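You operate a simulated robot arm through the tools that you are given. There is no shell and no other tool. Be economical: measure what you need, move in short steps, check, and stop when the job is done.

You run a simulated robot arm. Do the job below in one go: nothing can be reset, and whatever is moved stays where it is left.

TASK
Put the scouring pad on the tool deck of the coil frame. Press the tester button three times. Press the station button to switch it off. Take the plug half and put it on the narrow bench by the cases. Put the orange label on the white sheet. Put the orange brush on the cream table. Fetch the blue packer from the cream table and set it on top of the yellow tape roll. Take the purple cable end and leave it on the lid of the wooden crate. Take the junction box and leave it on top of the grey instrument case. Do these in any order. Set down upright: scouring pad, plug half, blue packer, junction box.

The check looks at the end state, three seconds after you hand in, the way a careful person would. Anything else that was tipped, shoved, dropped, spilled or broken makes it a failure. A push-on lid holds only when it is set on centred and level and pressed home; a screw cap is set on level and turned clockwise until tight. Flat cloth is picked up by pressing the open fingertips on it (5 to 10 N) and closing them slowly along it; thin cloth reads only 2 to 8 mm in the jaws.

THE ROBOT
A 5-joint arm with a two-finger parallel gripper on a trunk, on a base that drives. Base frame: it is fixed to the floor where the robot stands at the start and does not move with it; the origin is under the middle of the robot, x ahead of it, y to its left, z up; the surface under the hand at the start is at about z = 0.75. Units: m, degrees, N and s.
It reaches about 1.134 m from its shoulder. Its first joint turns from -149.0 to 149.0 degrees. Places, roughly: blue packer [-0.5, -3.25, 0.75]; cream table [-1.1, -3.1, 0.8]; instrument case (24x15x10 cm) [-3, 2.9, 0.8]; junction box (16x9x13 cm) [-3, 3.1, 0.8]; lid of the wooden crate [-2.8, -0.4, 0.6]; narrow bench by the cases [2.4, -1.1, 0.8]; orange brush (4x3x10 cm) [1.3, -3.1, 0.9]; orange label (11x5x4 cm) [2.3, -2.2, 0.8]; plug half (10x5x6 cm) [0.9, -0.8, 0.8]; purple cable end (16x3x3 cm) [-2.7, 2.9, 0.8]; scouring pad (6x4x5 cm) [0.5, 0, 0.8]; station button [0.3, -0.3, 0.8]; tester button [0.7, -0.3, 0.8]; tool deck of the coil frame [2, 4.3, 1]; white sheet (16x20x1 cm) [0.4, 0.4, 0.8]; yellow tape roll (8x8x5 cm) [-0.8, -3, 0.8]. Payload 1.57 kg.
The TCP is the grasp point between the finger pads, 0.03 m short of the fingertips. In the tool frame z runs along the fingers and y along their closing line. Largest opening 0.11 m; finger width 0.024, thickness 0.012; the body of the gripper, 0.048 by 0.112 m, starts 0.078 m behind the TCP.
Orientation is that of the tool frame in the base frame, as a unit quaternion [x, y, z, w]. With the fingers straight down and closing along the base's y, the tool's x points along the base's -x, its y along +y and its z along -z.

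THE INTERFACE
- The arm moves only by the tool apply_moves. Its argument "moves" is a list of rows, each an object (a shift or turn left out is 0, a gripper value left out holds the last) with "offset": the shift along the tool's x, y, z in cm, a list of three; "rot": the turn, a rotation vector about the tool's x, y, z in degrees, a list of three; "fingers": the closure in counts, from 0 (fully open) to 255 (shut). In form: [{"offset": [x, y, z], "rot": [rx, ry, rz], "fingers": fingers}, ...]. A call has 1 to 20 rows; each row shifts and turns the commanded pose from where the row before left it, along the tool's axes as they then stand. A row lasts 0.2 s, in which the tool goes at most 0.05 m and 8.6 degrees; a call with a longer step from one row to the next is refused whole, and so is a gripper value outside its range. Where a pose cannot be reached the arm comes as near as it can. A force on the tool above 40 N (or 10 N above the force at the start of the call, whichever is more), or a blocked arm, ends the call early, and 0.2 s more pass. Each finger travels about 0.153 m/s and halts on what it meets, pressing with about 26 N; the grip force reading is that of the motor and also rises with nothing between the fingers. The clock runs only during rows and for 0.2 s after the last one: add rows that do not move to give the fingers time. It gives the time, the measured TCP pose, the force on the tool (base axes), the opening and the grip force at its end, in the units of the frame above (readings bear some noise), with the torque about the TCP (base axes, N m) and any sound that the robot's microphone picked up.
- Cameras (640 x 400 px; columns grow to the right, rows downward): "scene" is now at [0.0181, 0.1508, 1.8319]; the picture's right is [-0.30, -0.95, 0.00], its down [-0.83, 0.26, -0.49] and it looks along [0.47, -0.15, -0.87] (base axes); focal length 278 px, centre (320, 200). "wrist" rides on the gripper at [0.07, 0.016, -0.141] in the tool frame; the picture's right is [-0.23, 0.97, 0.00], its down [-0.86, -0.20, -0.48] and it looks along [-0.47, -0.11, 0.88] (tool axes); focal length 222 px, centre (320, 200). There is no depth. A picture from a camera that has moved, and an enlarged one, comes with that camera's place and axes in the base frame and with its lens.
- capture(camera): a new picture of that camera. It takes no simulated time.
- raise_lower(by): slides the trunk up (or, below 0, down) by that many m; the arm and the scene camera ride with it, the base frame stays. It gives what a move gives, with no picture.
- steer(legs): drives the robot by 1 to 6 legs, each [ahead, turn to the left] in m and degrees, along the robot's own axes; the way and the turn of a leg run together, so that a leg with both is an arc; at most 1.5 m and 180 degrees a leg. The arm and the cameras ride along, it lands a little off, and it stops where it bumps. It gives what a move gives.
- head_to(pan, tilt): turns the head with the scene camera to pan (to the left, within 155 degrees either way) and tilt (down, from -29 to 69), counted from straight ahead of the robot. It gives what a move gives.
- enlarge(camera, box): a new picture of the part [left, top, right, bottom] of that camera's present view, enlarged. It takes no simulated time.
- close_job(): hands the job in; it is judged then, once.

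Work in short steps. Places have to be worked out from the pictures, the camera data and where the tool is seen: move nearer, look again, correct. Check each grasp and each placing, and mend what went wrong. You have 483 turns and 236 pictures in all, those below and enlarged ones among them. Open the gripper and draw the arm clear of the work before you hand the job in, unless the task says otherwise; then end with one line.

The tools are called after ">>>" by a JSON object that holds its "api" and its "payload". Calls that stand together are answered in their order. apply_moves: Moves the arm, as the interface text tells. Its arguments: {"type":"object","properties":{"moves":{"type":"array","items":{"type":"object","properties":{"offset":{"type":"array","items":{"type":"number"}},"rot":{"type":"array","items":{"type":"number"}},"fingers":{"type":"number"}}}}},"required":["moves"]} The other tools are called the same way: raise_lower (by) slides the trunk up or down; steer (legs) drives the base; head_to (pan, tilt) turns the head that bears the scene camera; capture (camera) takes a picture; enlarge (camera, box) takes an enlarged picture of a part of a camera's view; close_job () hands the job in.

At the start:

```text
t: 0.0
tcp_pos: [0.7655, -0.2884, 1.1328]
orientation: [-0.007, 1.0, 0.001, 0.001]
force: [0.4, 0.2, 0.2]
ft_torque: [-0.02, -0.01, 0.01]
grip_width: 0.11
finger_force: 0.1
trunk travel left (down, up): [-0.866, 0.104]
robot x, y, heading: [-0.0028, -0.0021, -0.1]
head pan, tilt: [-17.3, 60.6]
```

scene: 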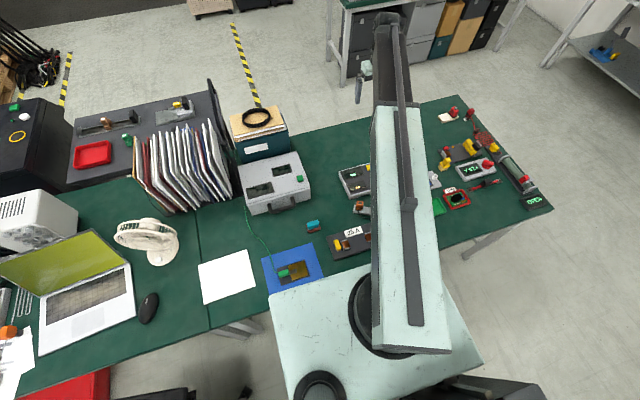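
wrist: 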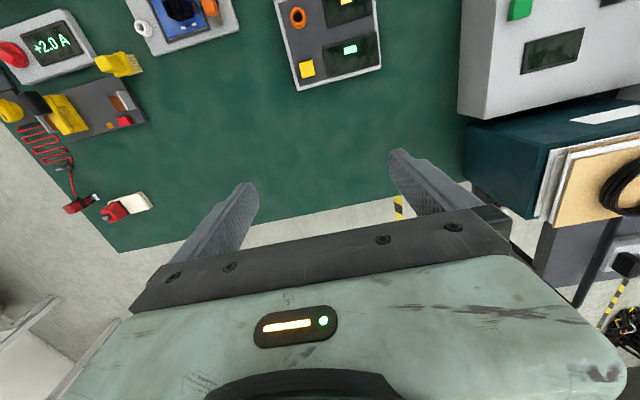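

I'll start by looking closely at the near bench, using both cameras.

>>> {"api": "enlarge", "payload": {"camera": "scene", "box": [190, 130, 390, 310]}}

>>> {"api": "enlarge", "payload": {"camera": "wrist", "box": [0, 0, 480, 240]}}

```text
2.22 times, centred on (290, 220) of scene
camera zoom: at [0.0181, 0.1508, 1.8319], right [-0.3, -0.95, 0.0], down [-0.83, 0.26, -0.49], along [0.47, -0.15, -0.87], focal length 617 px, centre (387, 156)
```

zoom: 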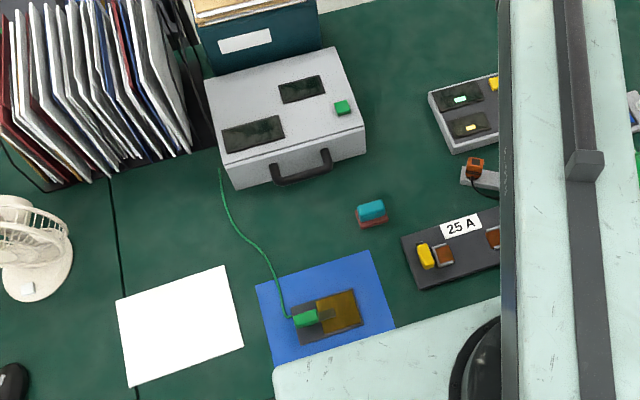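

```text
1.33 times, centred on (240, 120) of wrist
camera zoom: at [0.6946, -0.2723, 1.2736], right [0.21, 0.98, 0.0], down [0.86, -0.19, 0.48], along [0.47, -0.1, -0.88], focal length 296 px, centre (427, 307)
```

zoom: 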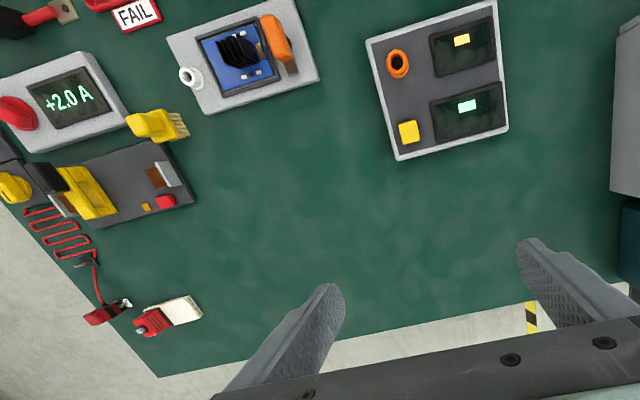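

The near bench is clear enough. The plug half and station panel are hidden, so I swing the tool right and survey with both cameras.

>>> {"api": "apply_moves", "payload": {"moves": [{"offset": [0, -5, 0]}, {"offset": [0, -5, 0]}, {"offset": [0, -5, 0]}, {"offset": [0, -5, 0]}, {"offset": [0, -5, 0]}, {"offset": [0, -5, 0]}, {"offset": [4, -5, 0]}, {"offset": [4, -5, 0]}, {"offset": [4, -5, 0]}]}}

>>> {"api": "capture", "payload": {"camera": "scene"}}

>>> {"api": "capture", "payload": {"camera": "wrist"}}

```text
refused: row 7 steps farther than a row can; nothing moved
```

```text
231 pictures are left
camera scene: at [0.0181, 0.1508, 1.8319], right [-0.3, -0.95, 0.0], down [-0.83, 0.26, -0.49], along [0.47, -0.15, -0.87], focal length 278 px, centre (320, 200)
```

scene: 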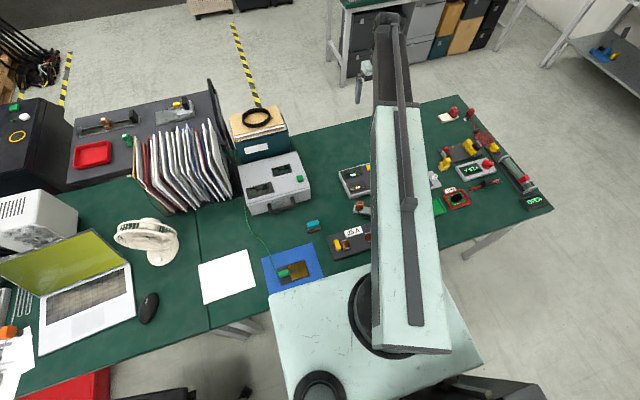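

```text
230 pictures are left
camera wrist: at [0.6946, -0.2723, 1.2736], right [0.21, 0.98, 0.0], down [0.86, -0.19, 0.48], along [0.47, -0.1, -0.88], focal length 222 px, centre (320, 200)
```

wrist: 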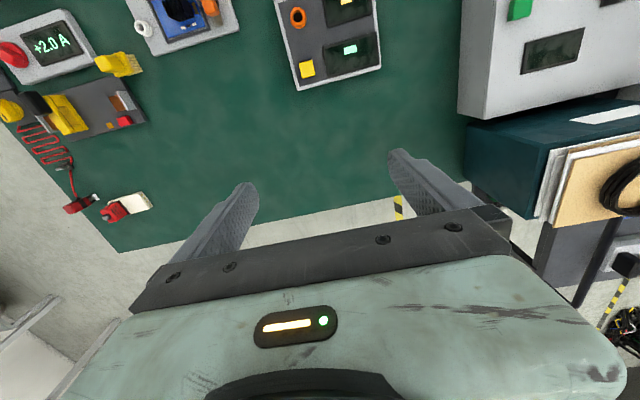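

The diagonal step was too long. I repeat with shorter steps.

>>> {"api": "apply_moves", "payload": {"moves": [{"offset": [2.5, -4, 0]}, {"offset": [2.5, -4, 0]}, {"offset": [2.5, -4, 0]}, {"offset": [2.5, -4, 0]}, {"offset": [2.5, -4, 0]}, {"offset": [2.5, -4, 0]}, {"offset": [0, -4.8, 0]}, {"offset": [0, -4.8, 0]}, {"offset": [0, -4.8, 0]}, {"offset": [0, -4.8, 0]}, {"offset": [0, -4.8, 0]}, {"offset": [0, -4.8, 0]}]}}

```text
t: 2.6
tcp_pos: [0.5648, -0.7352, 1.1337]
orientation: [-0.007, 1.0, -0.001, 0.002]
force: [0.2, 0.8, -1.0]
ft_torque: [-0.01, -0.02, -0.01]
grip_width: 0.1099
finger_force: 0.1
out of reach, approached as far as the arm can: row 2, 9, 10, 11, 12
trunk travel left (down, up): [-0.866, 0.104]
robot x, y, heading: [0.0003, 0.0022, 0.0]
head pan, tilt: [-17.3, 60.6]
```

The tool stopped at the edge of its reach near (0.56, -0.74). I look from here.

>>> {"api": "capture", "payload": {"camera": "scene"}}

>>> {"api": "capture", "payload": {"camera": "wrist"}}

```text
229 pictures are left
camera scene: at [0.0174, 0.1506, 1.8319], right [-0.3, -0.95, 0.0], down [-0.83, 0.26, -0.49], along [0.47, -0.15, -0.87], focal length 278 px, centre (320, 200)
```

scene: 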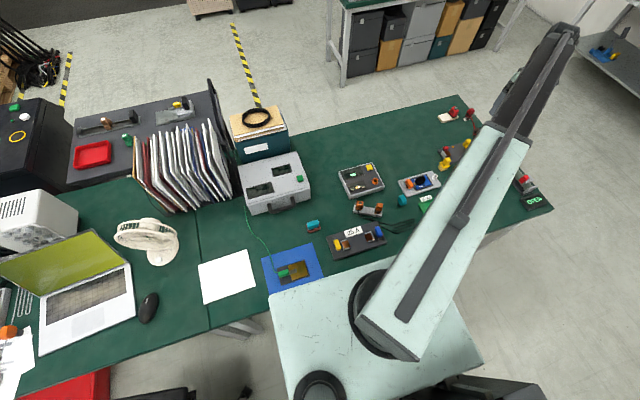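

```text
228 pictures are left
camera wrist: at [0.4948, -0.7189, 1.2735], right [0.21, 0.98, 0.0], down [0.86, -0.19, 0.48], along [0.47, -0.1, -0.88], focal length 222 px, centre (320, 200)
```

wrist: 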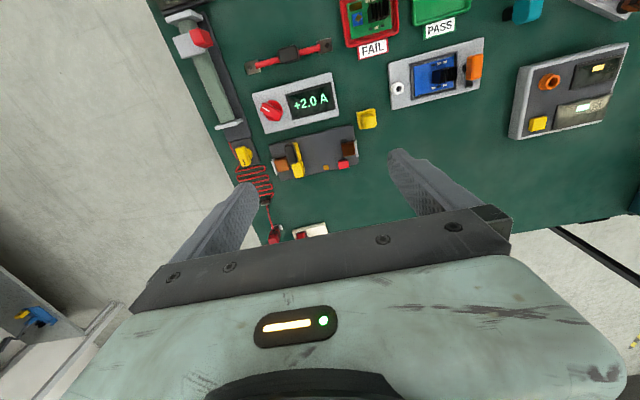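

I zoom both views on the station, the tester and the plug area.

>>> {"api": "enlarge", "payload": {"camera": "scene", "box": [300, 150, 460, 260]}}

>>> {"api": "enlarge", "payload": {"camera": "wrist", "box": [140, 0, 500, 250]}}

```text
3.64 times, centred on (380, 205) of scene
camera zoom: at [0.0174, 0.1506, 1.8319], right [-0.3, -0.95, 0.0], down [-0.83, 0.26, -0.49], along [0.47, -0.15, -0.87], focal length 1009 px, centre (102, 182)
```

zoom: 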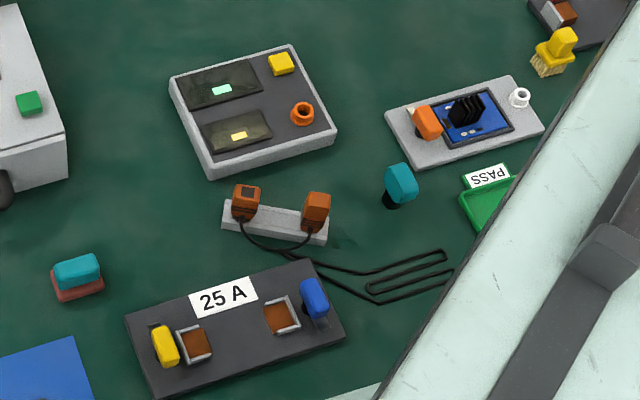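

```text
1.60 times, centred on (320, 125) of wrist
camera zoom: at [0.4948, -0.7189, 1.2735], right [0.21, 0.98, 0.0], down [0.86, -0.19, 0.48], along [0.47, -0.1, -0.88], focal length 355 px, centre (320, 320)
```

zoom: 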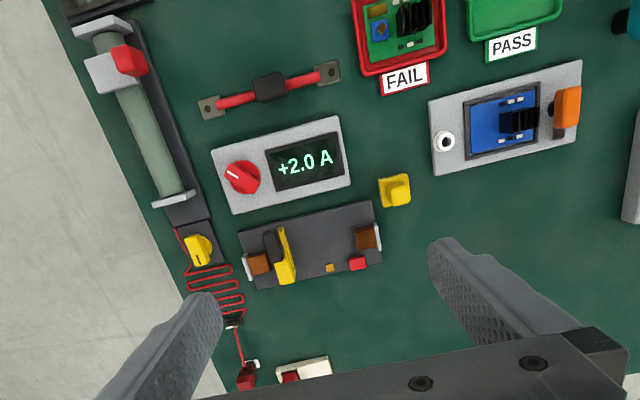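

The yellow tester button looks to be at about (0.67, -0.29). The arm hides the place where the station button should be, so I fold the arm back left and look there with the wrist camera.

>>> {"api": "apply_moves", "payload": {"moves": [{"offset": [3.5, 3, 0]}, {"offset": [3.5, 3, 0]}, {"offset": [3.5, 3, 0]}, {"offset": [3.5, 3, 0]}, {"offset": [3.5, 3, 0]}, {"offset": [0, 4, 0]}, {"offset": [0, 4, 0]}, {"offset": [0, 4, 0]}, {"offset": [0, 4, 0]}]}}

>>> {"api": "capture", "payload": {"camera": "wrist"}}

```text
t: 4.6
tcp_pos: [0.3915, -0.4236, 1.1338]
orientation: [-0.006, 1.0, 0.0, 0.0]
force: [-0.1, 0.1, 0.2]
ft_torque: [-0.02, -0.02, 0.0]
grip_width: 0.1102
finger_force: 0.0
trunk travel left (down, up): [-0.866, 0.104]
robot x, y, heading: [0.0048, 0.0, -0.1]
head pan, tilt: [-17.3, 60.6]
```

```text
225 pictures are left
camera wrist: at [0.322, -0.4081, 1.2738], right [0.21, 0.98, 0.0], down [0.86, -0.19, 0.48], along [0.47, -0.1, -0.88], focal length 222 px, centre (320, 200)
```

wrist: 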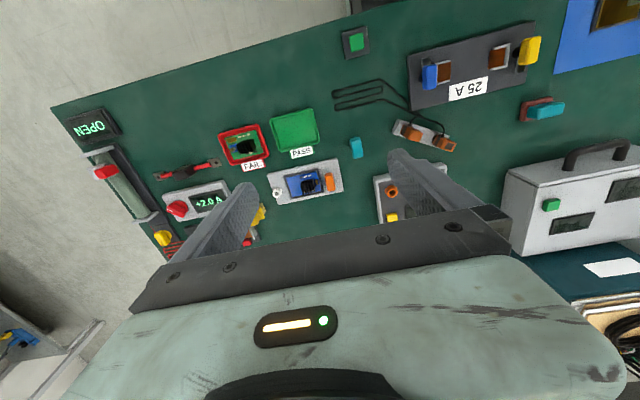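

The lit green button in a black housing, at about (0.28, -0.33), matches the station button. I zoom in on it and on the tester.

>>> {"api": "enlarge", "payload": {"camera": "wrist", "box": [320, 0, 440, 80]}}

>>> {"api": "enlarge", "payload": {"camera": "wrist", "box": [360, 60, 560, 240]}}

```text
5.00 times, centred on (380, 40) of wrist
camera zoom: at [0.322, -0.4081, 1.2738], right [0.21, 0.98, 0.0], down [0.86, -0.19, 0.48], along [0.47, -0.1, -0.88], focal length 1111 px, centre (20, 1000)
```

zoom: 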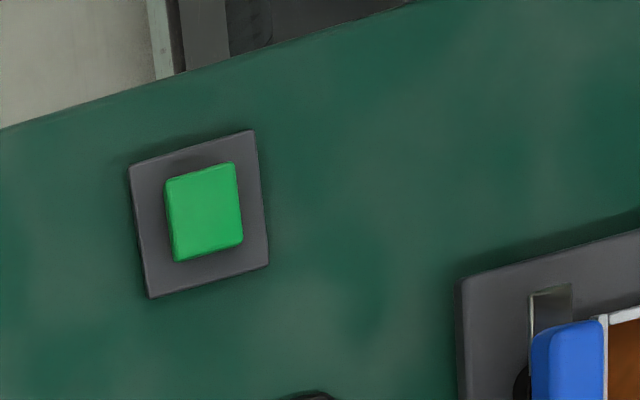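

```text
2.22 times, centred on (460, 150) of wrist
camera zoom: at [0.322, -0.4081, 1.2738], right [0.21, 0.98, 0.0], down [0.86, -0.19, 0.48], along [0.47, -0.1, -0.88], focal length 494 px, centre (9, 311)
```

zoom: 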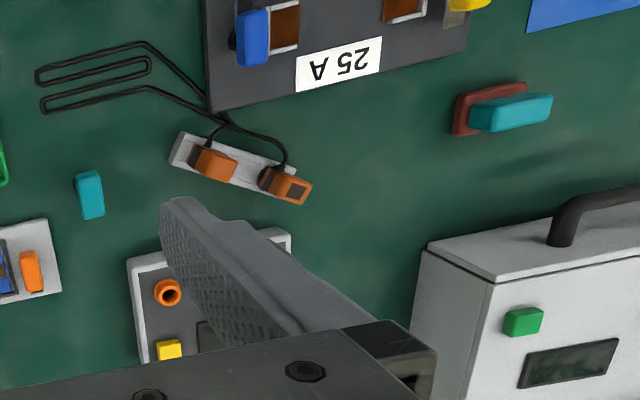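

I close the fingers and hover over the station button.

>>> {"api": "apply_moves", "payload": {"moves": [{"offset": [3.7, 3.15, 0], "fingers": 255}, {"offset": [3.7, 3.15, 0]}, {"offset": [3.7, 3.15, 0]}, {"offset": [0, 0, 5]}, {"offset": [0, 0, 5]}, {"offset": [0, 0, 5]}, {"offset": [0, 0, 5]}, {"offset": [0, 0, 4]}, {}]}}

>>> {"api": "capture", "payload": {"camera": "wrist"}}

```text
t: 6.6
tcp_pos: [0.3478, -0.4313, 1.1331]
orientation: [-0.006, 1.0, -0.001, 0.0]
force: [-0.2, -0.4, 0.3]
ft_torque: [-0.02, 0.01, 0.05]
grip_width: 0.0
finger_force: 21.1
out of reach, approached as far as the arm can: row 1, 2, 3, 4, 5, 6, 7, 8
trunk travel left (down, up): [-0.866, 0.104]
robot x, y, heading: [0.0034, -0.0006, 0.1]
head pan, tilt: [-17.3, 60.6]
```

```text
222 pictures are left
camera wrist: at [0.2782, -0.4161, 1.2737], right [0.21, 0.98, 0.0], down [0.86, -0.19, 0.48], along [0.47, -0.1, -0.88], focal length 222 px, centre (320, 200)
```

wrist: 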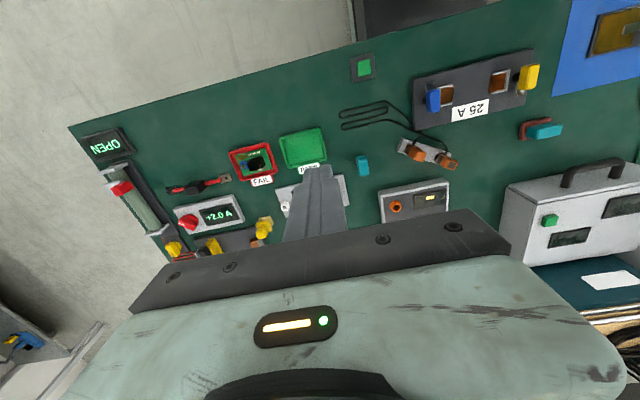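

The arm can't fold in closer than about 0.55 m, so the base must back up. I look around with the head first, to know the surroundings.

>>> {"api": "head_to", "payload": {"pan": 150, "tilt": 30}}

>>> {"api": "capture", "payload": {"camera": "scene"}}

>>> {"api": "head_to", "payload": {"pan": -150, "tilt": 30}}

>>> {"api": "capture", "payload": {"camera": "scene"}}

>>> {"api": "head_to", "payload": {"pan": -75, "tilt": 25}}

>>> {"api": "capture", "payload": {"camera": "scene"}}

>>> {"api": "head_to", "payload": {"pan": 75, "tilt": 25}}

>>> {"api": "capture", "payload": {"camera": "scene"}}

>>> {"api": "head_to", "payload": {"pan": 0, "tilt": 20}}

>>> {"api": "capture", "payload": {"camera": "scene"}}

```text
t: 9.2
tcp_pos: [0.3489, -0.4316, 1.1335]
orientation: [-0.007, 1.0, -0.001, 0.0]
force: [-0.1, -0.2, 0.3]
ft_torque: [0.0, 0.04, 0.03]
grip_width: 0.0
finger_force: 20.9
trunk travel left (down, up): [-0.866, 0.104]
robot x, y, heading: [-0.0023, -0.0043, 0.2]
head pan, tilt: [150.0, 30.0]
```

```text
221 pictures are left
camera scene: at [-0.1233, 0.2158, 1.8747], right [0.5, 0.87, 0.0], down [0.43, -0.25, -0.87], along [-0.75, 0.43, -0.5], focal length 278 px, centre (320, 200)
```

scene: 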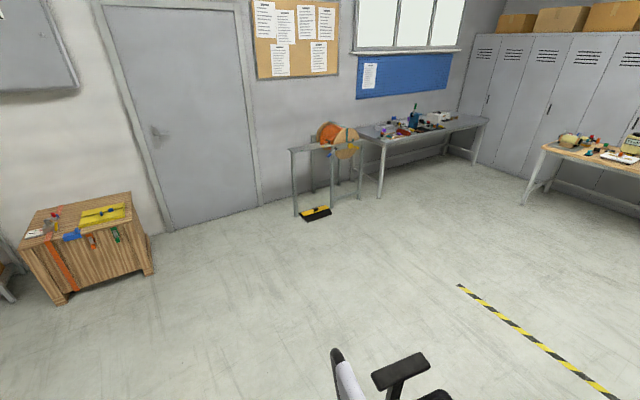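

```text
t: 13.2
tcp_pos: [0.348, -0.4314, 1.1334]
orientation: [-0.007, 1.0, 0.0, 0.0]
force: [-0.1, 0.1, 0.7]
ft_torque: [0.0, 0.01, -0.01]
grip_width: 0.0
finger_force: 21.2
trunk travel left (down, up): [-0.866, 0.104]
robot x, y, heading: [0.0037, -0.0016, -0.1]
head pan, tilt: [-150.0, 30.0]
```

```text
220 pictures are left
camera scene: at [-0.1234, 0.1253, 1.8747], right [-0.5, 0.87, 0.0], down [0.43, 0.25, -0.87], along [-0.75, -0.43, -0.5], focal length 278 px, centre (320, 200)
```

scene: 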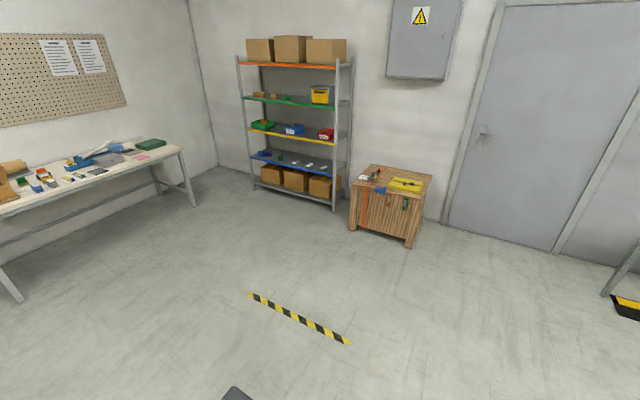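

```text
t: 14.7
tcp_pos: [0.3488, -0.4325, 1.1332]
orientation: [-0.007, 1.0, 0.0, 0.0]
force: [1.2, -0.4, -1.0]
ft_torque: [0.0, 0.01, 0.02]
grip_width: 0.0
finger_force: 21.4
trunk travel left (down, up): [-0.866, 0.104]
robot x, y, heading: [0.0017, -0.0007, -0.0]
head pan, tilt: [-75.0, 25.0]
```

```text
219 pictures are left
camera scene: at [-0.0214, 0.0814, 1.8827], right [-0.97, -0.26, 0.0], down [-0.11, 0.41, -0.91], along [0.23, -0.88, -0.42], focal length 278 px, centre (320, 200)
```

scene: 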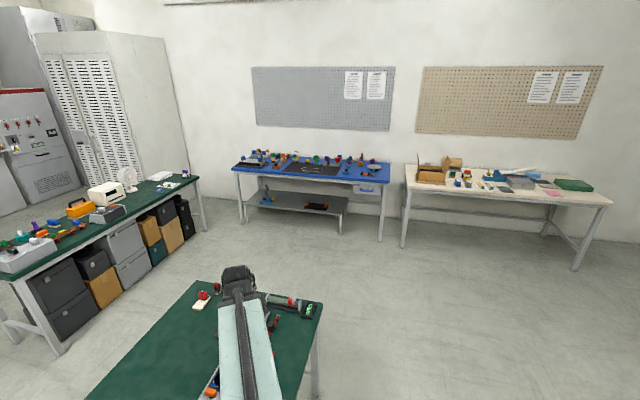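

```text
t: 17.1
tcp_pos: [0.3472, -0.4337, 1.133]
orientation: [-0.007, 1.0, 0.001, 0.0]
force: [0.1, -0.1, -0.9]
ft_torque: [0.03, 0.01, 0.02]
grip_width: 0.0
finger_force: 21.2
trunk travel left (down, up): [-0.866, 0.104]
robot x, y, heading: [0.0004, -0.0034, -0.1]
head pan, tilt: [75.0, 25.0]
```

```text
218 pictures are left
camera scene: at [-0.021, 0.2594, 1.8827], right [0.97, -0.26, 0.0], down [-0.11, -0.41, -0.91], along [0.24, 0.88, -0.42], focal length 278 px, centre (320, 200)
```

scene: 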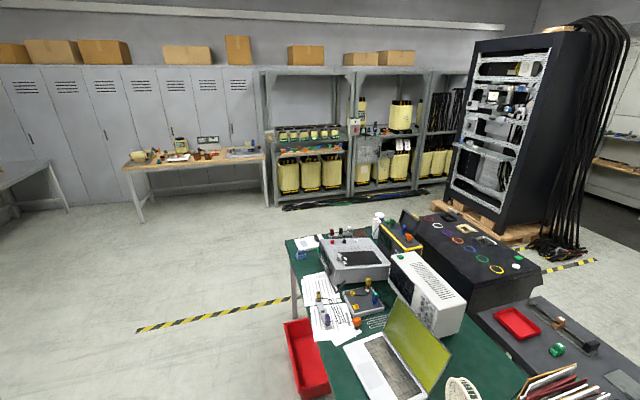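

```text
t: 18.5
tcp_pos: [0.349, -0.4327, 1.1335]
orientation: [-0.007, 1.0, 0.0, 0.0]
force: [0.5, 0.2, 0.8]
ft_torque: [0.02, -0.01, 0.02]
grip_width: 0.0001
finger_force: 21.3
trunk travel left (down, up): [-0.866, 0.104]
robot x, y, heading: [-0.0012, 0.0015, -0.1]
head pan, tilt: [0.0, 20.0]
```

```text
217 pictures are left
camera scene: at [0.0481, 0.1704, 1.8907], right [0.0, -1.0, 0.0], down [-0.34, 0.0, -0.94], along [0.94, 0.0, -0.34], focal length 278 px, centre (320, 200)
```

scene: 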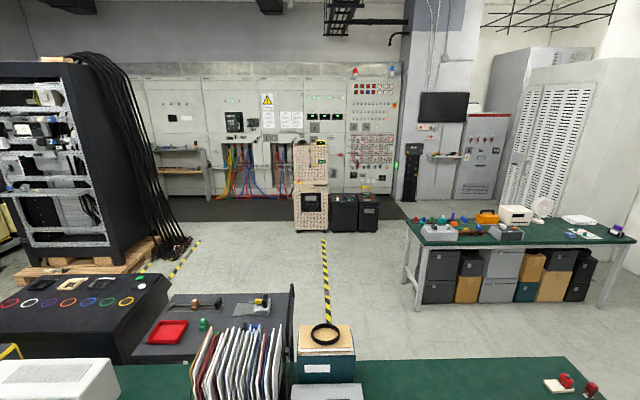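

The map is clear. Before reversing, I check the floor right behind the robot for the chair.

>>> {"api": "head_to", "payload": {"pan": 155, "tilt": 60}}

>>> {"api": "capture", "payload": {"camera": "scene"}}

>>> {"api": "head_to", "payload": {"pan": -155, "tilt": 60}}

>>> {"api": "capture", "payload": {"camera": "scene"}}

>>> {"api": "head_to", "payload": {"pan": 90, "tilt": 60}}

>>> {"api": "capture", "payload": {"camera": "scene"}}

```text
t: 20.9
tcp_pos: [0.3487, -0.4319, 1.1329]
orientation: [-0.007, 1.0, 0.001, 0.0]
force: [0.4, 0.6, 0.0]
ft_torque: [-0.01, 0.03, 0.03]
grip_width: 0.0002
finger_force: 21.1
trunk travel left (down, up): [-0.866, 0.104]
robot x, y, heading: [-0.0029, 0.0013, -0.1]
head pan, tilt: [154.7, 60.0]
```

```text
216 pictures are left
camera scene: at [-0.1053, 0.199, 1.8326], right [0.43, 0.9, 0.0], down [0.78, -0.37, -0.5], along [-0.45, 0.21, -0.87], focal length 278 px, centre (320, 200)
```

scene: 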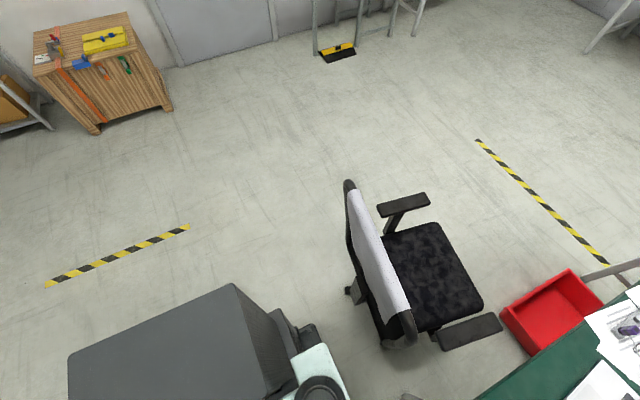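

```text
t: 25.1
tcp_pos: [0.348, -0.4323, 1.1337]
orientation: [-0.007, 1.0, 0.0, 0.0]
force: [0.7, 1.0, 0.6]
ft_torque: [0.03, 0.0, 0.0]
grip_width: 0.0001
finger_force: 20.8
trunk travel left (down, up): [-0.866, 0.104]
robot x, y, heading: [0.002, 0.0, -0.2]
head pan, tilt: [-154.7, 60.0]
```

```text
215 pictures are left
camera scene: at [-0.1053, 0.142, 1.8326], right [-0.43, 0.9, 0.0], down [0.78, 0.37, -0.5], along [-0.45, -0.21, -0.87], focal length 278 px, centre (320, 200)
```

scene: 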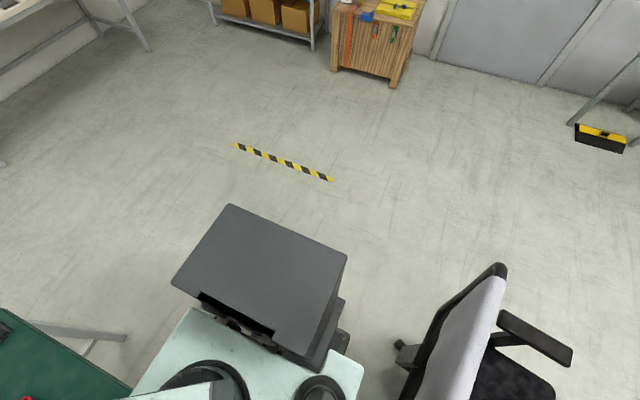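

```text
t: 28.6
tcp_pos: [0.3464, -0.4318, 1.1334]
orientation: [-0.007, 1.0, 0.0, 0.001]
force: [-0.1, -0.3, 0.6]
ft_torque: [0.05, 0.01, 0.0]
grip_width: 0.0002
finger_force: 21.6
trunk travel left (down, up): [-0.866, 0.104]
robot x, y, heading: [0.0019, -0.003, 0.1]
head pan, tilt: [90.0, 60.0]
```

```text
214 pictures are left
camera scene: at [-0.0449, 0.2371, 1.8326], right [1.0, 0.0, 0.0], down [0.0, -0.87, -0.5], along [0.0, 0.5, -0.87], focal length 278 px, centre (320, 200)
```

scene: 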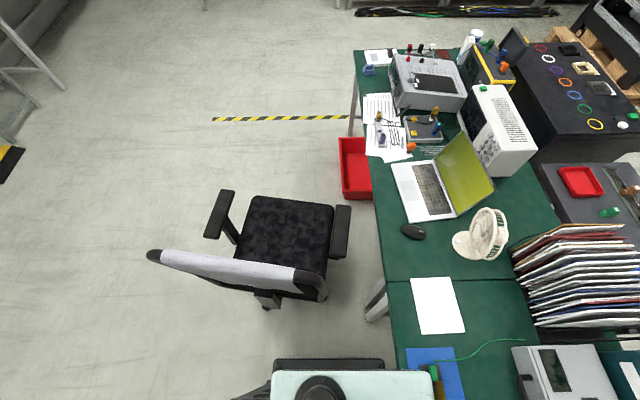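

Directly behind is clear, with the chair off to the left. I reverse 0.3 m straight.

>>> {"api": "steer", "payload": {"legs": [[-0.3, 0]]}}

>>> {"api": "head_to", "payload": {"pan": -25, "tilt": 55}}

>>> {"api": "capture", "payload": {"camera": "scene"}}

>>> {"api": "capture", "payload": {"camera": "wrist"}}

```text
t: 30.6
tcp_pos: [0.0551, -0.4317, 1.1327]
orientation: [-0.007, 1.0, 0.0, 0.0]
force: [0.1, 0.0, 0.4]
ft_torque: [-0.02, -0.03, -0.03]
grip_width: 0.0
finger_force: 21.4
trunk travel left (down, up): [-0.866, 0.104]
robot x, y, heading: [-0.2956, -0.0012, -0.2]
head pan, tilt: [90.0, 60.0]
```

```text
t: 32.5
tcp_pos: [0.0548, -0.4313, 1.1336]
orientation: [-0.006, 1.0, 0.0, 0.0]
force: [-0.4, -0.5, 0.9]
ft_torque: [-0.01, 0.0, -0.02]
grip_width: 0.0
finger_force: 21.8
trunk travel left (down, up): [-0.866, 0.104]
robot x, y, heading: [-0.2926, 0.0018, 0.1]
head pan, tilt: [-25.0, 55.0]
```

```text
213 pictures are left
camera scene: at [-0.2733, 0.1402, 1.8387], right [-0.42, -0.91, 0.0], down [-0.74, 0.35, -0.57], along [0.52, -0.24, -0.82], focal length 278 px, centre (320, 200)
```

scene: 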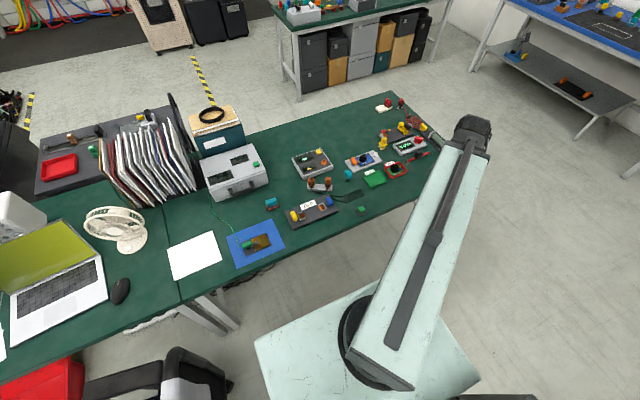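

```text
212 pictures are left
camera wrist: at [-0.0149, -0.4155, 1.2737], right [0.21, 0.98, 0.0], down [0.86, -0.19, 0.48], along [0.47, -0.1, -0.88], focal length 222 px, centre (320, 200)
```

wrist: 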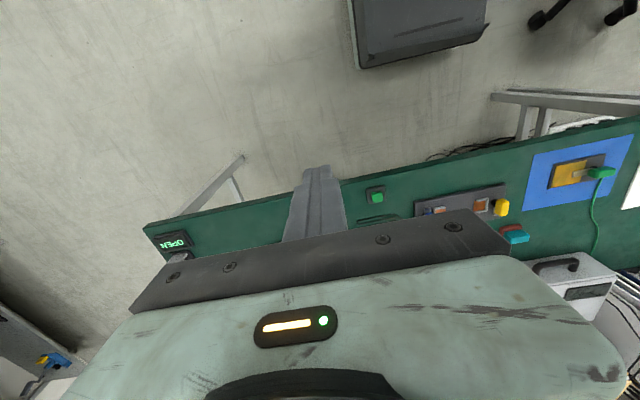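

The green button shows again at about (0.27, -0.33). I move above it and lower to a hover.

>>> {"api": "apply_moves", "payload": {"moves": [{"offset": [-4.4, 2, 0]}, {"offset": [-4.4, 2, 0]}, {"offset": [-4.4, 2, 0]}, {"offset": [-4.4, 2, 0]}, {"offset": [-4.4, 2, 0]}, {"offset": [0, 0, 4.5]}, {"offset": [0, 0, 4.5]}, {"offset": [0, 0, 4.5]}, {"offset": [0, 0, 4.5]}, {"offset": [0, 0, 4]}, {"offset": [0, 0, 4]}]}}

>>> {"api": "capture", "payload": {"camera": "wrist"}}

>>> {"api": "capture", "payload": {"camera": "scene"}}

```text
t: 34.9
tcp_pos: [0.2754, -0.3256, 1.1341]
orientation: [-0.007, 1.0, 0.0, 0.001]
force: [0.1, 0.3, -0.2]
ft_torque: [0.01, 0.0, 0.01]
grip_width: 0.0003
finger_force: 21.4
out of reach, approached as far as the arm can: row 6, 7, 8, 9, 10, 11
trunk travel left (down, up): [-0.866, 0.104]
robot x, y, heading: [-0.297, -0.0038, 0.3]
head pan, tilt: [-25.0, 55.0]
```

```text
211 pictures are left
camera wrist: at [0.2051, -0.3097, 1.2737], right [0.21, 0.98, 0.0], down [0.86, -0.19, 0.48], along [0.47, -0.1, -0.88], focal length 222 px, centre (320, 200)
```

wrist: 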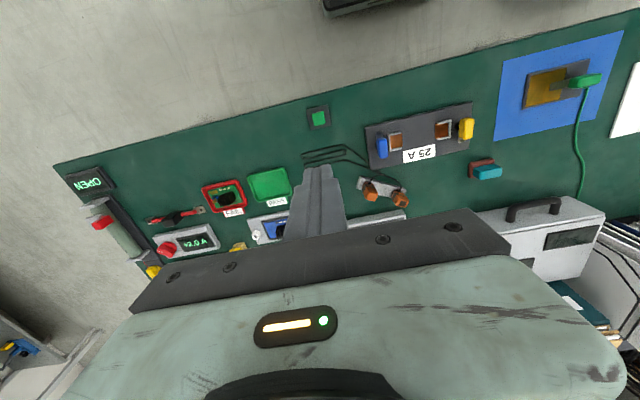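

```text
210 pictures are left
camera scene: at [-0.2733, 0.1402, 1.8387], right [-0.42, -0.91, 0.0], down [-0.74, 0.35, -0.57], along [0.52, -0.24, -0.82], focal length 278 px, centre (320, 200)
```

scene: 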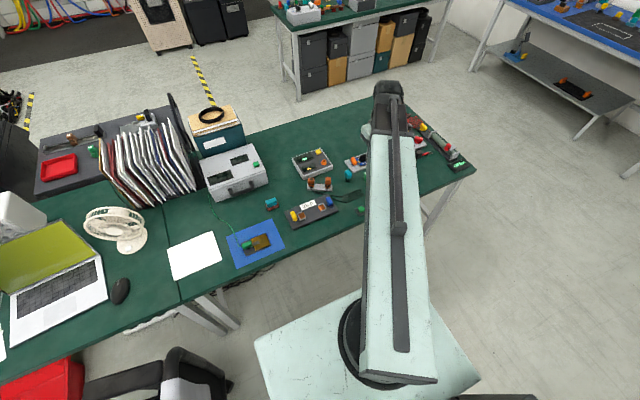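

The arm can't go lower from here, but the trunk can. The button is at about (0.275, -0.328), so I lower the trunk 0.2 m.

>>> {"api": "raise_lower", "payload": {"by": -0.2}}

>>> {"api": "capture", "payload": {"camera": "wrist"}}

```text
t: 37.1
tcp_pos: [0.2746, -0.325, 0.933]
orientation: [-0.007, 1.0, 0.0, 0.0]
force: [0.3, 0.0, -0.2]
ft_torque: [0.01, 0.02, -0.03]
grip_width: 0.0
finger_force: 21.5
trunk travel left (down, up): [-0.666, 0.304]
robot x, y, heading: [-0.295, -0.0026, -0.1]
head pan, tilt: [-25.0, 55.0]
```

```text
209 pictures are left
camera wrist: at [0.2052, -0.3097, 1.0737], right [0.21, 0.98, 0.0], down [0.86, -0.19, 0.48], along [0.47, -0.1, -0.88], focal length 222 px, centre (320, 200)
```

wrist: 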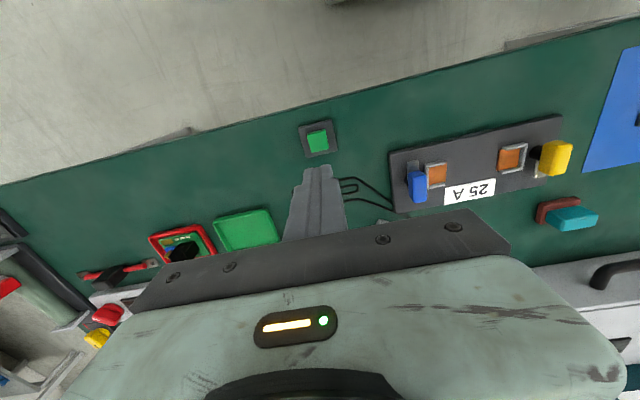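

The button is directly below the tip. I test whether the arm itself will go down now.

>>> {"api": "apply_moves", "payload": {"moves": [{"offset": [0.15, 0, 2]}, {"offset": [0, 0, 2]}, {"offset": [0, 0, 1]}, {}]}}

```text
t: 38.1
tcp_pos: [0.2741, -0.3261, 0.9337]
orientation: [-0.007, 1.0, 0.0, 0.0]
force: [0.0, 0.4, -0.2]
ft_torque: [0.01, 0.0, 0.01]
grip_width: 0.0
finger_force: 20.6
out of reach, approached as far as the arm can: row 1, 2, 3
trunk travel left (down, up): [-0.666, 0.304]
robot x, y, heading: [-0.291, -0.0015, 0.1]
head pan, tilt: [-25.0, 55.0]
```

The arm is at its lower limit. I raise the tool 6 cm with the arm to gain downward play, then lower the trunk.

>>> {"api": "apply_moves", "payload": {"moves": [{"offset": [0, 0, -3]}, {"offset": [0, 0, -3]}, {}]}}

>>> {"api": "raise_lower", "payload": {"by": -0.14}}

>>> {"api": "capture", "payload": {"camera": "wrist"}}

```text
t: 38.9
tcp_pos: [0.2748, -0.325, 0.9328]
orientation: [-0.007, 1.0, 0.0, 0.0]
force: [0.0, -0.1, 0.3]
ft_torque: [-0.01, -0.01, -0.01]
grip_width: 0.0002
finger_force: 21.8
out of reach, approached as far as the arm can: row 1, 2
trunk travel left (down, up): [-0.666, 0.304]
robot x, y, heading: [-0.2882, 0.0005, 0.0]
head pan, tilt: [-25.0, 55.0]
```

```text
t: 40.6
tcp_pos: [0.275, -0.3246, 0.7941]
orientation: [-0.007, 1.0, 0.0, 0.001]
force: [7.9, -4.5, 28.6]
ft_torque: [-0.16, -0.27, -0.02]
grip_width: 0.0
finger_force: 21.1
trunk travel left (down, up): [-0.526, 0.444]
robot x, y, heading: [-0.292, 0.0012, 0.0]
head pan, tilt: [-25.0, 55.0]
heard: click
```

```text
208 pictures are left
camera wrist: at [0.2047, -0.3094, 0.9347], right [0.21, 0.98, 0.0], down [0.86, -0.19, 0.48], along [0.47, -0.1, -0.88], focal length 222 px, centre (320, 200)
```

wrist: 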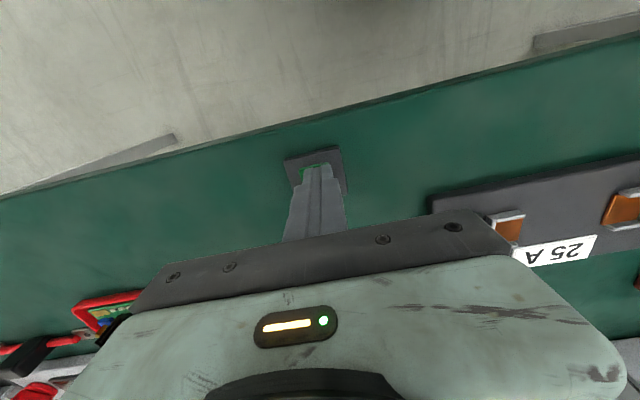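

The arm telescopes, so height comes only from the trunk. The button took one press with one click, and I raise off and check it.

>>> {"api": "raise_lower", "payload": {"by": 0.1}}

>>> {"api": "enlarge", "payload": {"camera": "wrist", "box": [220, 60, 420, 220]}}

```text
t: 41.9
tcp_pos: [0.2749, -0.3255, 0.893]
orientation: [-0.007, 1.0, 0.0, 0.0]
force: [0.1, 0.2, -0.6]
ft_torque: [-0.02, 0.03, -0.01]
grip_width: 0.0002
finger_force: 21.1
trunk travel left (down, up): [-0.626, 0.344]
robot x, y, heading: [-0.2921, -0.0015, -0.2]
head pan, tilt: [-25.0, 55.0]
```

```text
2.50 times, centred on (320, 140) of wrist
camera zoom: at [0.2052, -0.3097, 1.0336], right [0.21, 0.98, 0.0], down [0.86, -0.19, 0.48], along [0.47, -0.1, -0.88], focal length 555 px, centre (320, 350)
```

zoom: 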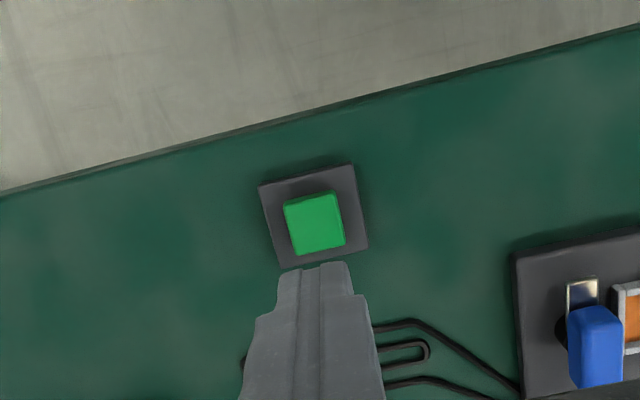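

One click was heard. I check the displays on the bench for whether the station went off.

>>> {"api": "raise_lower", "payload": {"by": 0.22}}

>>> {"api": "enlarge", "payload": {"camera": "scene", "box": [220, 80, 480, 260]}}

>>> {"api": "capture", "payload": {"camera": "wrist"}}

```text
t: 44.2
tcp_pos: [0.2755, -0.3262, 1.1131]
orientation: [-0.007, 1.0, 0.001, 0.0]
force: [0.8, -0.4, 0.0]
ft_torque: [0.02, -0.01, -0.01]
grip_width: 0.0
finger_force: 21.3
trunk travel left (down, up): [-0.846, 0.124]
robot x, y, heading: [-0.2934, -0.0002, 0.1]
head pan, tilt: [-25.0, 55.0]
```

```text
2.22 times, centred on (350, 170) of scene
camera zoom: at [-0.2732, 0.1402, 1.8186], right [-0.42, -0.91, 0.0], down [-0.74, 0.35, -0.57], along [0.52, -0.24, -0.82], focal length 617 px, centre (253, 267)
```

zoom: 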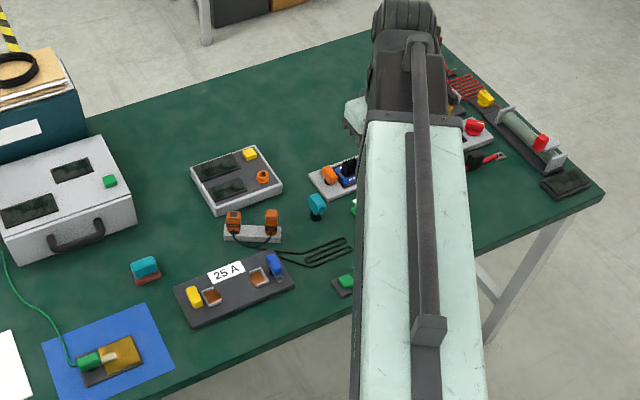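

```text
205 pictures are left
camera wrist: at [0.2052, -0.3097, 1.2536], right [0.21, 0.98, 0.0], down [0.86, -0.19, 0.48], along [0.47, -0.1, -0.88], focal length 222 px, centre (320, 200)
```

wrist: 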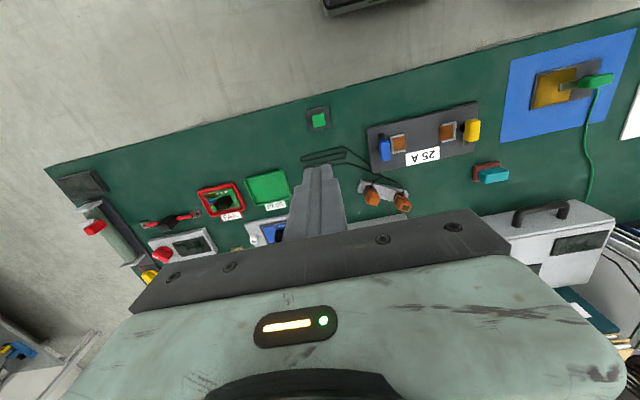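

Every display went dark, so the station is off. Next is the tester. I drive forward 0.2 m and shift the tool over the yellow button at about (0.672, -0.293).

>>> {"api": "steer", "payload": {"legs": [[0.2, 0]]}}

>>> {"api": "apply_moves", "payload": {"moves": [{"offset": [-4.5, 0.8, 0]}, {"offset": [-4.5, 0.8, 0]}, {"offset": [-4.5, 0.8, 0]}, {"offset": [-4.5, 0.8, 0]}]}}

>>> {"api": "capture", "payload": {"camera": "wrist"}}

```text
t: 45.8
tcp_pos: [0.4727, -0.3256, 1.1121]
orientation: [-0.008, 1.0, -0.001, -0.001]
force: [-0.7, -0.1, -0.1]
ft_torque: [0.03, 0.05, -0.01]
grip_width: 0.0
finger_force: 21.6
trunk travel left (down, up): [-0.846, 0.124]
robot x, y, heading: [-0.0969, -0.0038, -0.1]
head pan, tilt: [-25.0, 55.0]
```

```text
t: 46.8
tcp_pos: [0.6513, -0.2909, 1.1129]
orientation: [-0.007, 1.0, 0.0, 0.0]
force: [0.2, 0.0, -0.5]
ft_torque: [-0.02, -0.01, 0.03]
grip_width: 0.0
finger_force: 21.6
trunk travel left (down, up): [-0.846, 0.124]
robot x, y, heading: [-0.0976, -0.0015, 0.0]
head pan, tilt: [-25.0, 55.0]
```

```text
204 pictures are left
camera wrist: at [0.5827, -0.2759, 1.2533], right [0.21, 0.98, 0.0], down [0.86, -0.19, 0.48], along [0.47, -0.1, -0.88], focal length 222 px, centre (320, 200)
```

wrist: 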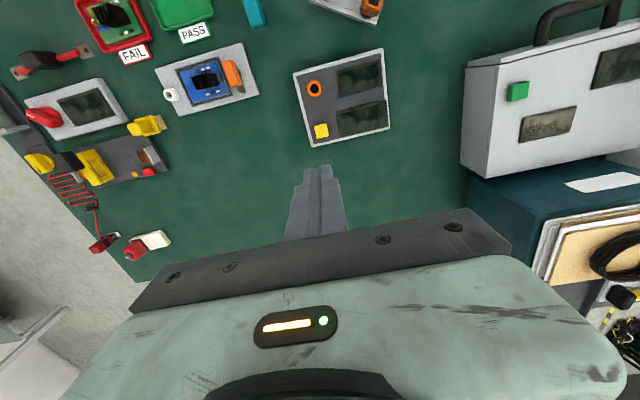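

The button is at about (0.671, -0.292). I move 2 cm outward and lower 0.2 m to check.

>>> {"api": "apply_moves", "payload": {"moves": [{"offset": [-1.95, 0, 0]}]}}

>>> {"api": "raise_lower", "payload": {"by": -0.22}}

>>> {"api": "capture", "payload": {"camera": "wrist"}}

```text
t: 47.2
tcp_pos: [0.6711, -0.2929, 1.1119]
orientation: [-0.008, 1.0, 0.0, 0.0]
force: [-0.2, 0.0, 0.0]
ft_torque: [0.0, 0.0, -0.01]
grip_width: 0.0003
finger_force: 21.6
trunk travel left (down, up): [-0.846, 0.124]
robot x, y, heading: [-0.0964, -0.0009, -0.2]
head pan, tilt: [-25.0, 55.0]
```

```text
t: 49.5
tcp_pos: [0.6703, -0.2921, 0.894]
orientation: [-0.007, 1.0, 0.0, 0.0]
force: [0.4, 0.5, 0.3]
ft_torque: [-0.03, -0.01, -0.04]
grip_width: 0.0
finger_force: 21.7
trunk travel left (down, up): [-0.626, 0.344]
robot x, y, heading: [-0.0957, 0.0012, -0.2]
head pan, tilt: [-25.0, 55.0]
```

```text
203 pictures are left
camera wrist: at [0.6003, -0.2764, 1.0337], right [0.21, 0.98, 0.0], down [0.86, -0.19, 0.48], along [0.47, -0.1, -0.88], focal length 222 px, centre (320, 200)
```

wrist: 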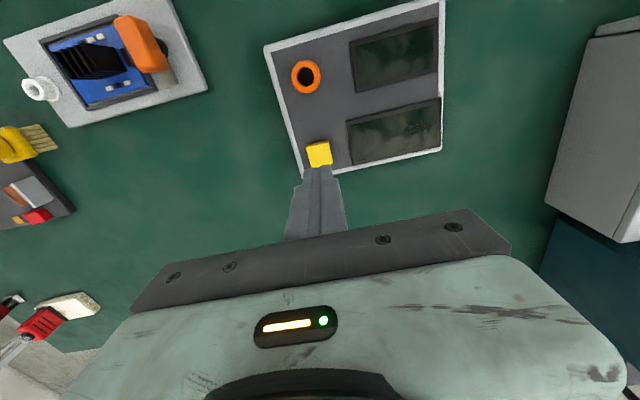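

It is aligned, so I lower in steps until contact.

>>> {"api": "raise_lower", "payload": {"by": -0.05}}

>>> {"api": "raise_lower", "payload": {"by": -0.015}}

```text
t: 50.5
tcp_pos: [0.6705, -0.2928, 0.8432]
orientation: [-0.007, 1.0, -0.001, -0.001]
force: [-0.5, 1.0, -0.1]
ft_torque: [0.0, 0.0, -0.01]
grip_width: 0.0
finger_force: 21.6
trunk travel left (down, up): [-0.576, 0.394]
robot x, y, heading: [-0.096, 0.0021, 0.0]
head pan, tilt: [-25.0, 55.0]
```

```text
t: 51.1
tcp_pos: [0.6697, -0.2925, 0.8281]
orientation: [-0.008, 1.0, 0.0, 0.0]
force: [0.0, 0.2, 0.4]
ft_torque: [-0.01, 0.02, 0.02]
grip_width: 0.0002
finger_force: 21.3
trunk travel left (down, up): [-0.561, 0.409]
robot x, y, heading: [-0.0948, 0.0012, -0.0]
head pan, tilt: [-25.0, 55.0]
```

No contact yet, so I go on in 6 mm steps.

>>> {"api": "raise_lower", "payload": {"by": -0.006}}

>>> {"api": "raise_lower", "payload": {"by": -0.006}}

```text
t: 51.6
tcp_pos: [0.6704, -0.2922, 0.8222]
orientation: [-0.008, 1.0, 0.0, 0.0]
force: [0.4, -1.1, 2.4]
ft_torque: [-0.01, -0.03, 0.0]
grip_width: 0.0
finger_force: 21.2
trunk travel left (down, up): [-0.555, 0.415]
robot x, y, heading: [-0.0975, -0.0036, 0.0]
head pan, tilt: [-25.0, 55.0]
```

```text
t: 52.2
tcp_pos: [0.6692, -0.2926, 0.8162]
orientation: [-0.008, 1.0, -0.001, 0.0]
force: [8.1, -3.0, 21.1]
ft_torque: [-0.1, -0.22, -0.04]
grip_width: 0.0001
finger_force: 21.2
trunk travel left (down, up): [-0.549, 0.421]
robot x, y, heading: [-0.0965, -0.0048, 0.1]
head pan, tilt: [-25.0, 55.0]
heard: click
```

That was the first click. I release and repeat twice more.

>>> {"api": "raise_lower", "payload": {"by": 0.02}}

>>> {"api": "raise_lower", "payload": {"by": -0.02}}

>>> {"api": "raise_lower", "payload": {"by": 0.02}}

>>> {"api": "raise_lower", "payload": {"by": -0.02}}

>>> {"api": "raise_lower", "payload": {"by": 0.02}}

```text
t: 52.9
tcp_pos: [0.6696, -0.2931, 0.8364]
orientation: [-0.008, 1.0, 0.0, 0.0]
force: [-0.7, 0.6, 0.7]
ft_torque: [0.01, -0.03, 0.01]
grip_width: 0.0002
finger_force: 21.2
trunk travel left (down, up): [-0.569, 0.401]
robot x, y, heading: [-0.0969, 0.0009, 0.3]
head pan, tilt: [-25.0, 55.0]
```

```text
t: 53.5
tcp_pos: [0.6699, -0.2926, 0.8179]
orientation: [-0.007, 1.0, -0.001, 0.001]
force: [8.1, -1.7, 21.6]
ft_torque: [-0.11, -0.28, 0.02]
grip_width: 0.0
finger_force: 21.1
trunk travel left (down, up): [-0.549, 0.421]
robot x, y, heading: [-0.0974, 0.0001, 0.2]
head pan, tilt: [-25.0, 55.0]
heard: click
```

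```text
t: 54.2
tcp_pos: [0.6707, -0.2917, 0.8367]
orientation: [-0.007, 1.0, 0.001, 0.0]
force: [0.1, -0.1, 0.7]
ft_torque: [-0.01, 0.03, -0.02]
grip_width: 0.0
finger_force: 21.3
trunk travel left (down, up): [-0.569, 0.401]
robot x, y, heading: [-0.0915, -0.0021, 0.3]
head pan, tilt: [-25.0, 55.0]
```

```text
t: 54.9
tcp_pos: [0.6697, -0.2919, 0.8174]
orientation: [-0.008, 1.0, -0.001, 0.001]
force: [8.0, -3.4, 21.7]
ft_torque: [-0.09, -0.27, -0.03]
grip_width: 0.0001
finger_force: 21.4
trunk travel left (down, up): [-0.549, 0.421]
robot x, y, heading: [-0.0953, 0.0008, -0.2]
head pan, tilt: [-25.0, 55.0]
heard: click
```

```text
t: 55.5
tcp_pos: [0.6708, -0.2915, 0.8372]
orientation: [-0.008, 1.0, 0.0, 0.0]
force: [0.1, -0.1, 0.1]
ft_torque: [0.01, 0.0, -0.04]
grip_width: 0.0002
finger_force: 21.4
trunk travel left (down, up): [-0.569, 0.401]
robot x, y, heading: [-0.0983, 0.0014, 0.2]
head pan, tilt: [-25.0, 55.0]
```

Three tester clicks are done. I raise, back up 0.1 m, open the gripper and move over the scouring pad near (0.48, 0.03).

>>> {"api": "raise_lower", "payload": {"by": 0.27}}

>>> {"api": "steer", "payload": {"legs": [[-0.1, 0]]}}

>>> {"api": "apply_moves", "payload": {"moves": [{"offset": [2.5, 4, 0], "fingers": 0}, {"offset": [2.5, 4, 0]}, {"offset": [1.5, 4, 0]}, {"offset": [1.5, 4, 0]}, {"offset": [1.5, 4, 0]}, {"offset": [1.5, 4, 0]}, {"offset": [1, 4, 0]}]}}

>>> {"api": "capture", "payload": {"camera": "wrist"}}

```text
t: 58.3
tcp_pos: [0.671, -0.2921, 1.1063]
orientation: [-0.008, 1.0, 0.0, 0.001]
force: [-0.4, 0.0, -0.5]
ft_torque: [0.0, 0.02, 0.01]
grip_width: 0.0
finger_force: 20.6
trunk travel left (down, up): [-0.839, 0.131]
robot x, y, heading: [-0.0985, 0.0031, -0.1]
head pan, tilt: [-25.0, 55.0]
```

```text
t: 59.4
tcp_pos: [0.569, -0.2932, 1.1066]
orientation: [-0.007, 1.0, 0.0, 0.0]
force: [0.8, -0.3, -0.6]
ft_torque: [0.0, -0.01, 0.02]
grip_width: 0.0
finger_force: 21.7
trunk travel left (down, up): [-0.839, 0.131]
robot x, y, heading: [-0.1989, 0.0041, -0.1]
head pan, tilt: [-25.0, 55.0]
```

```text
t: 61.0
tcp_pos: [0.4448, -0.0127, 1.1055]
orientation: [-0.008, 1.0, 0.0, 0.0]
force: [0.2, 0.6, -0.1]
ft_torque: [0.0, 0.01, 0.0]
grip_width: 0.1101
finger_force: 0.0
trunk travel left (down, up): [-0.839, 0.131]
robot x, y, heading: [-0.1953, -0.002, -0.1]
head pan, tilt: [-25.0, 55.0]
```

```text
202 pictures are left
camera wrist: at [0.3753, 0.0028, 1.2467], right [0.21, 0.98, 0.0], down [0.86, -0.19, 0.48], along [0.47, -0.1, -0.88], focal length 222 px, centre (320, 200)
```

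wrist: 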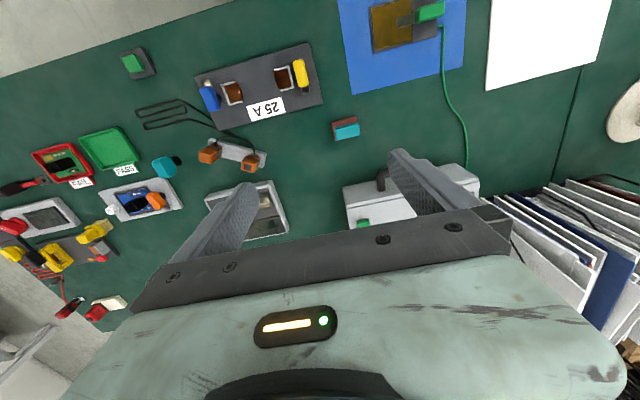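

The pad is at about (0.476, 0.037). I zoom in for its shape and yaw.

>>> {"api": "enlarge", "payload": {"camera": "wrist", "box": [306, 100, 386, 150]}}

```text
8.00 times, centred on (346, 125) of wrist
camera zoom: at [0.3753, 0.0028, 1.2467], right [0.21, 0.98, 0.0], down [0.86, -0.19, 0.48], along [0.47, -0.1, -0.88], focal length 1777 px, centre (112, 800)
```

zoom: 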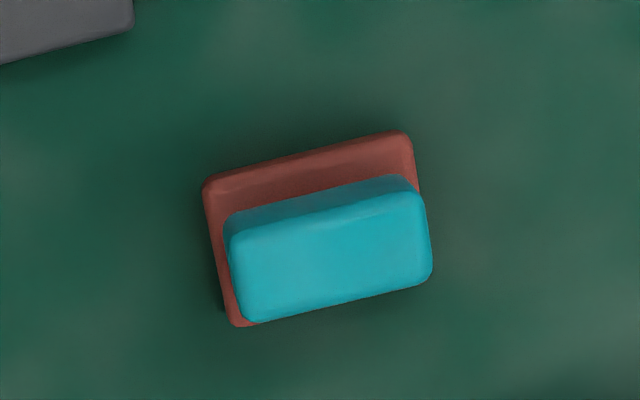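

The pad is a maroon base with a teal grip, long side along y. I go over (0.477, 0.037) and lower.

>>> {"api": "apply_moves", "payload": {"moves": [{"offset": [-1.6, 2.5, 0]}, {"offset": [-1.6, 2.45, 0]}, {}]}}

>>> {"api": "raise_lower", "payload": {"by": -0.24}}

>>> {"api": "capture", "payload": {"camera": "wrist"}}

```text
t: 61.8
tcp_pos: [0.4755, 0.0331, 1.1064]
orientation: [-0.007, 1.0, 0.0, -0.001]
force: [0.8, -0.6, 0.0]
ft_torque: [-0.02, 0.0, -0.05]
grip_width: 0.11
finger_force: 0.0
trunk travel left (down, up): [-0.839, 0.131]
robot x, y, heading: [-0.1971, -0.0015, 0.4]
head pan, tilt: [-25.0, 55.0]
```

```text
t: 64.3
tcp_pos: [0.4764, 0.0327, 0.8665]
orientation: [-0.007, 1.0, 0.0, 0.0]
force: [0.0, 0.0, -0.8]
ft_torque: [-0.01, 0.0, 0.01]
grip_width: 0.11
finger_force: 0.0
trunk travel left (down, up): [-0.599, 0.371]
robot x, y, heading: [-0.2008, 0.001, 0.1]
head pan, tilt: [-25.0, 55.0]
```

```text
200 pictures are left
camera wrist: at [0.406, 0.0486, 1.0067], right [0.21, 0.98, 0.0], down [0.86, -0.19, 0.48], along [0.47, -0.1, -0.88], focal length 222 px, centre (320, 200)
```

wrist: 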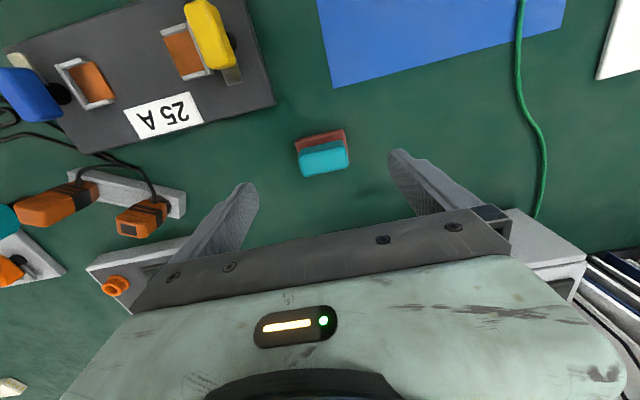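

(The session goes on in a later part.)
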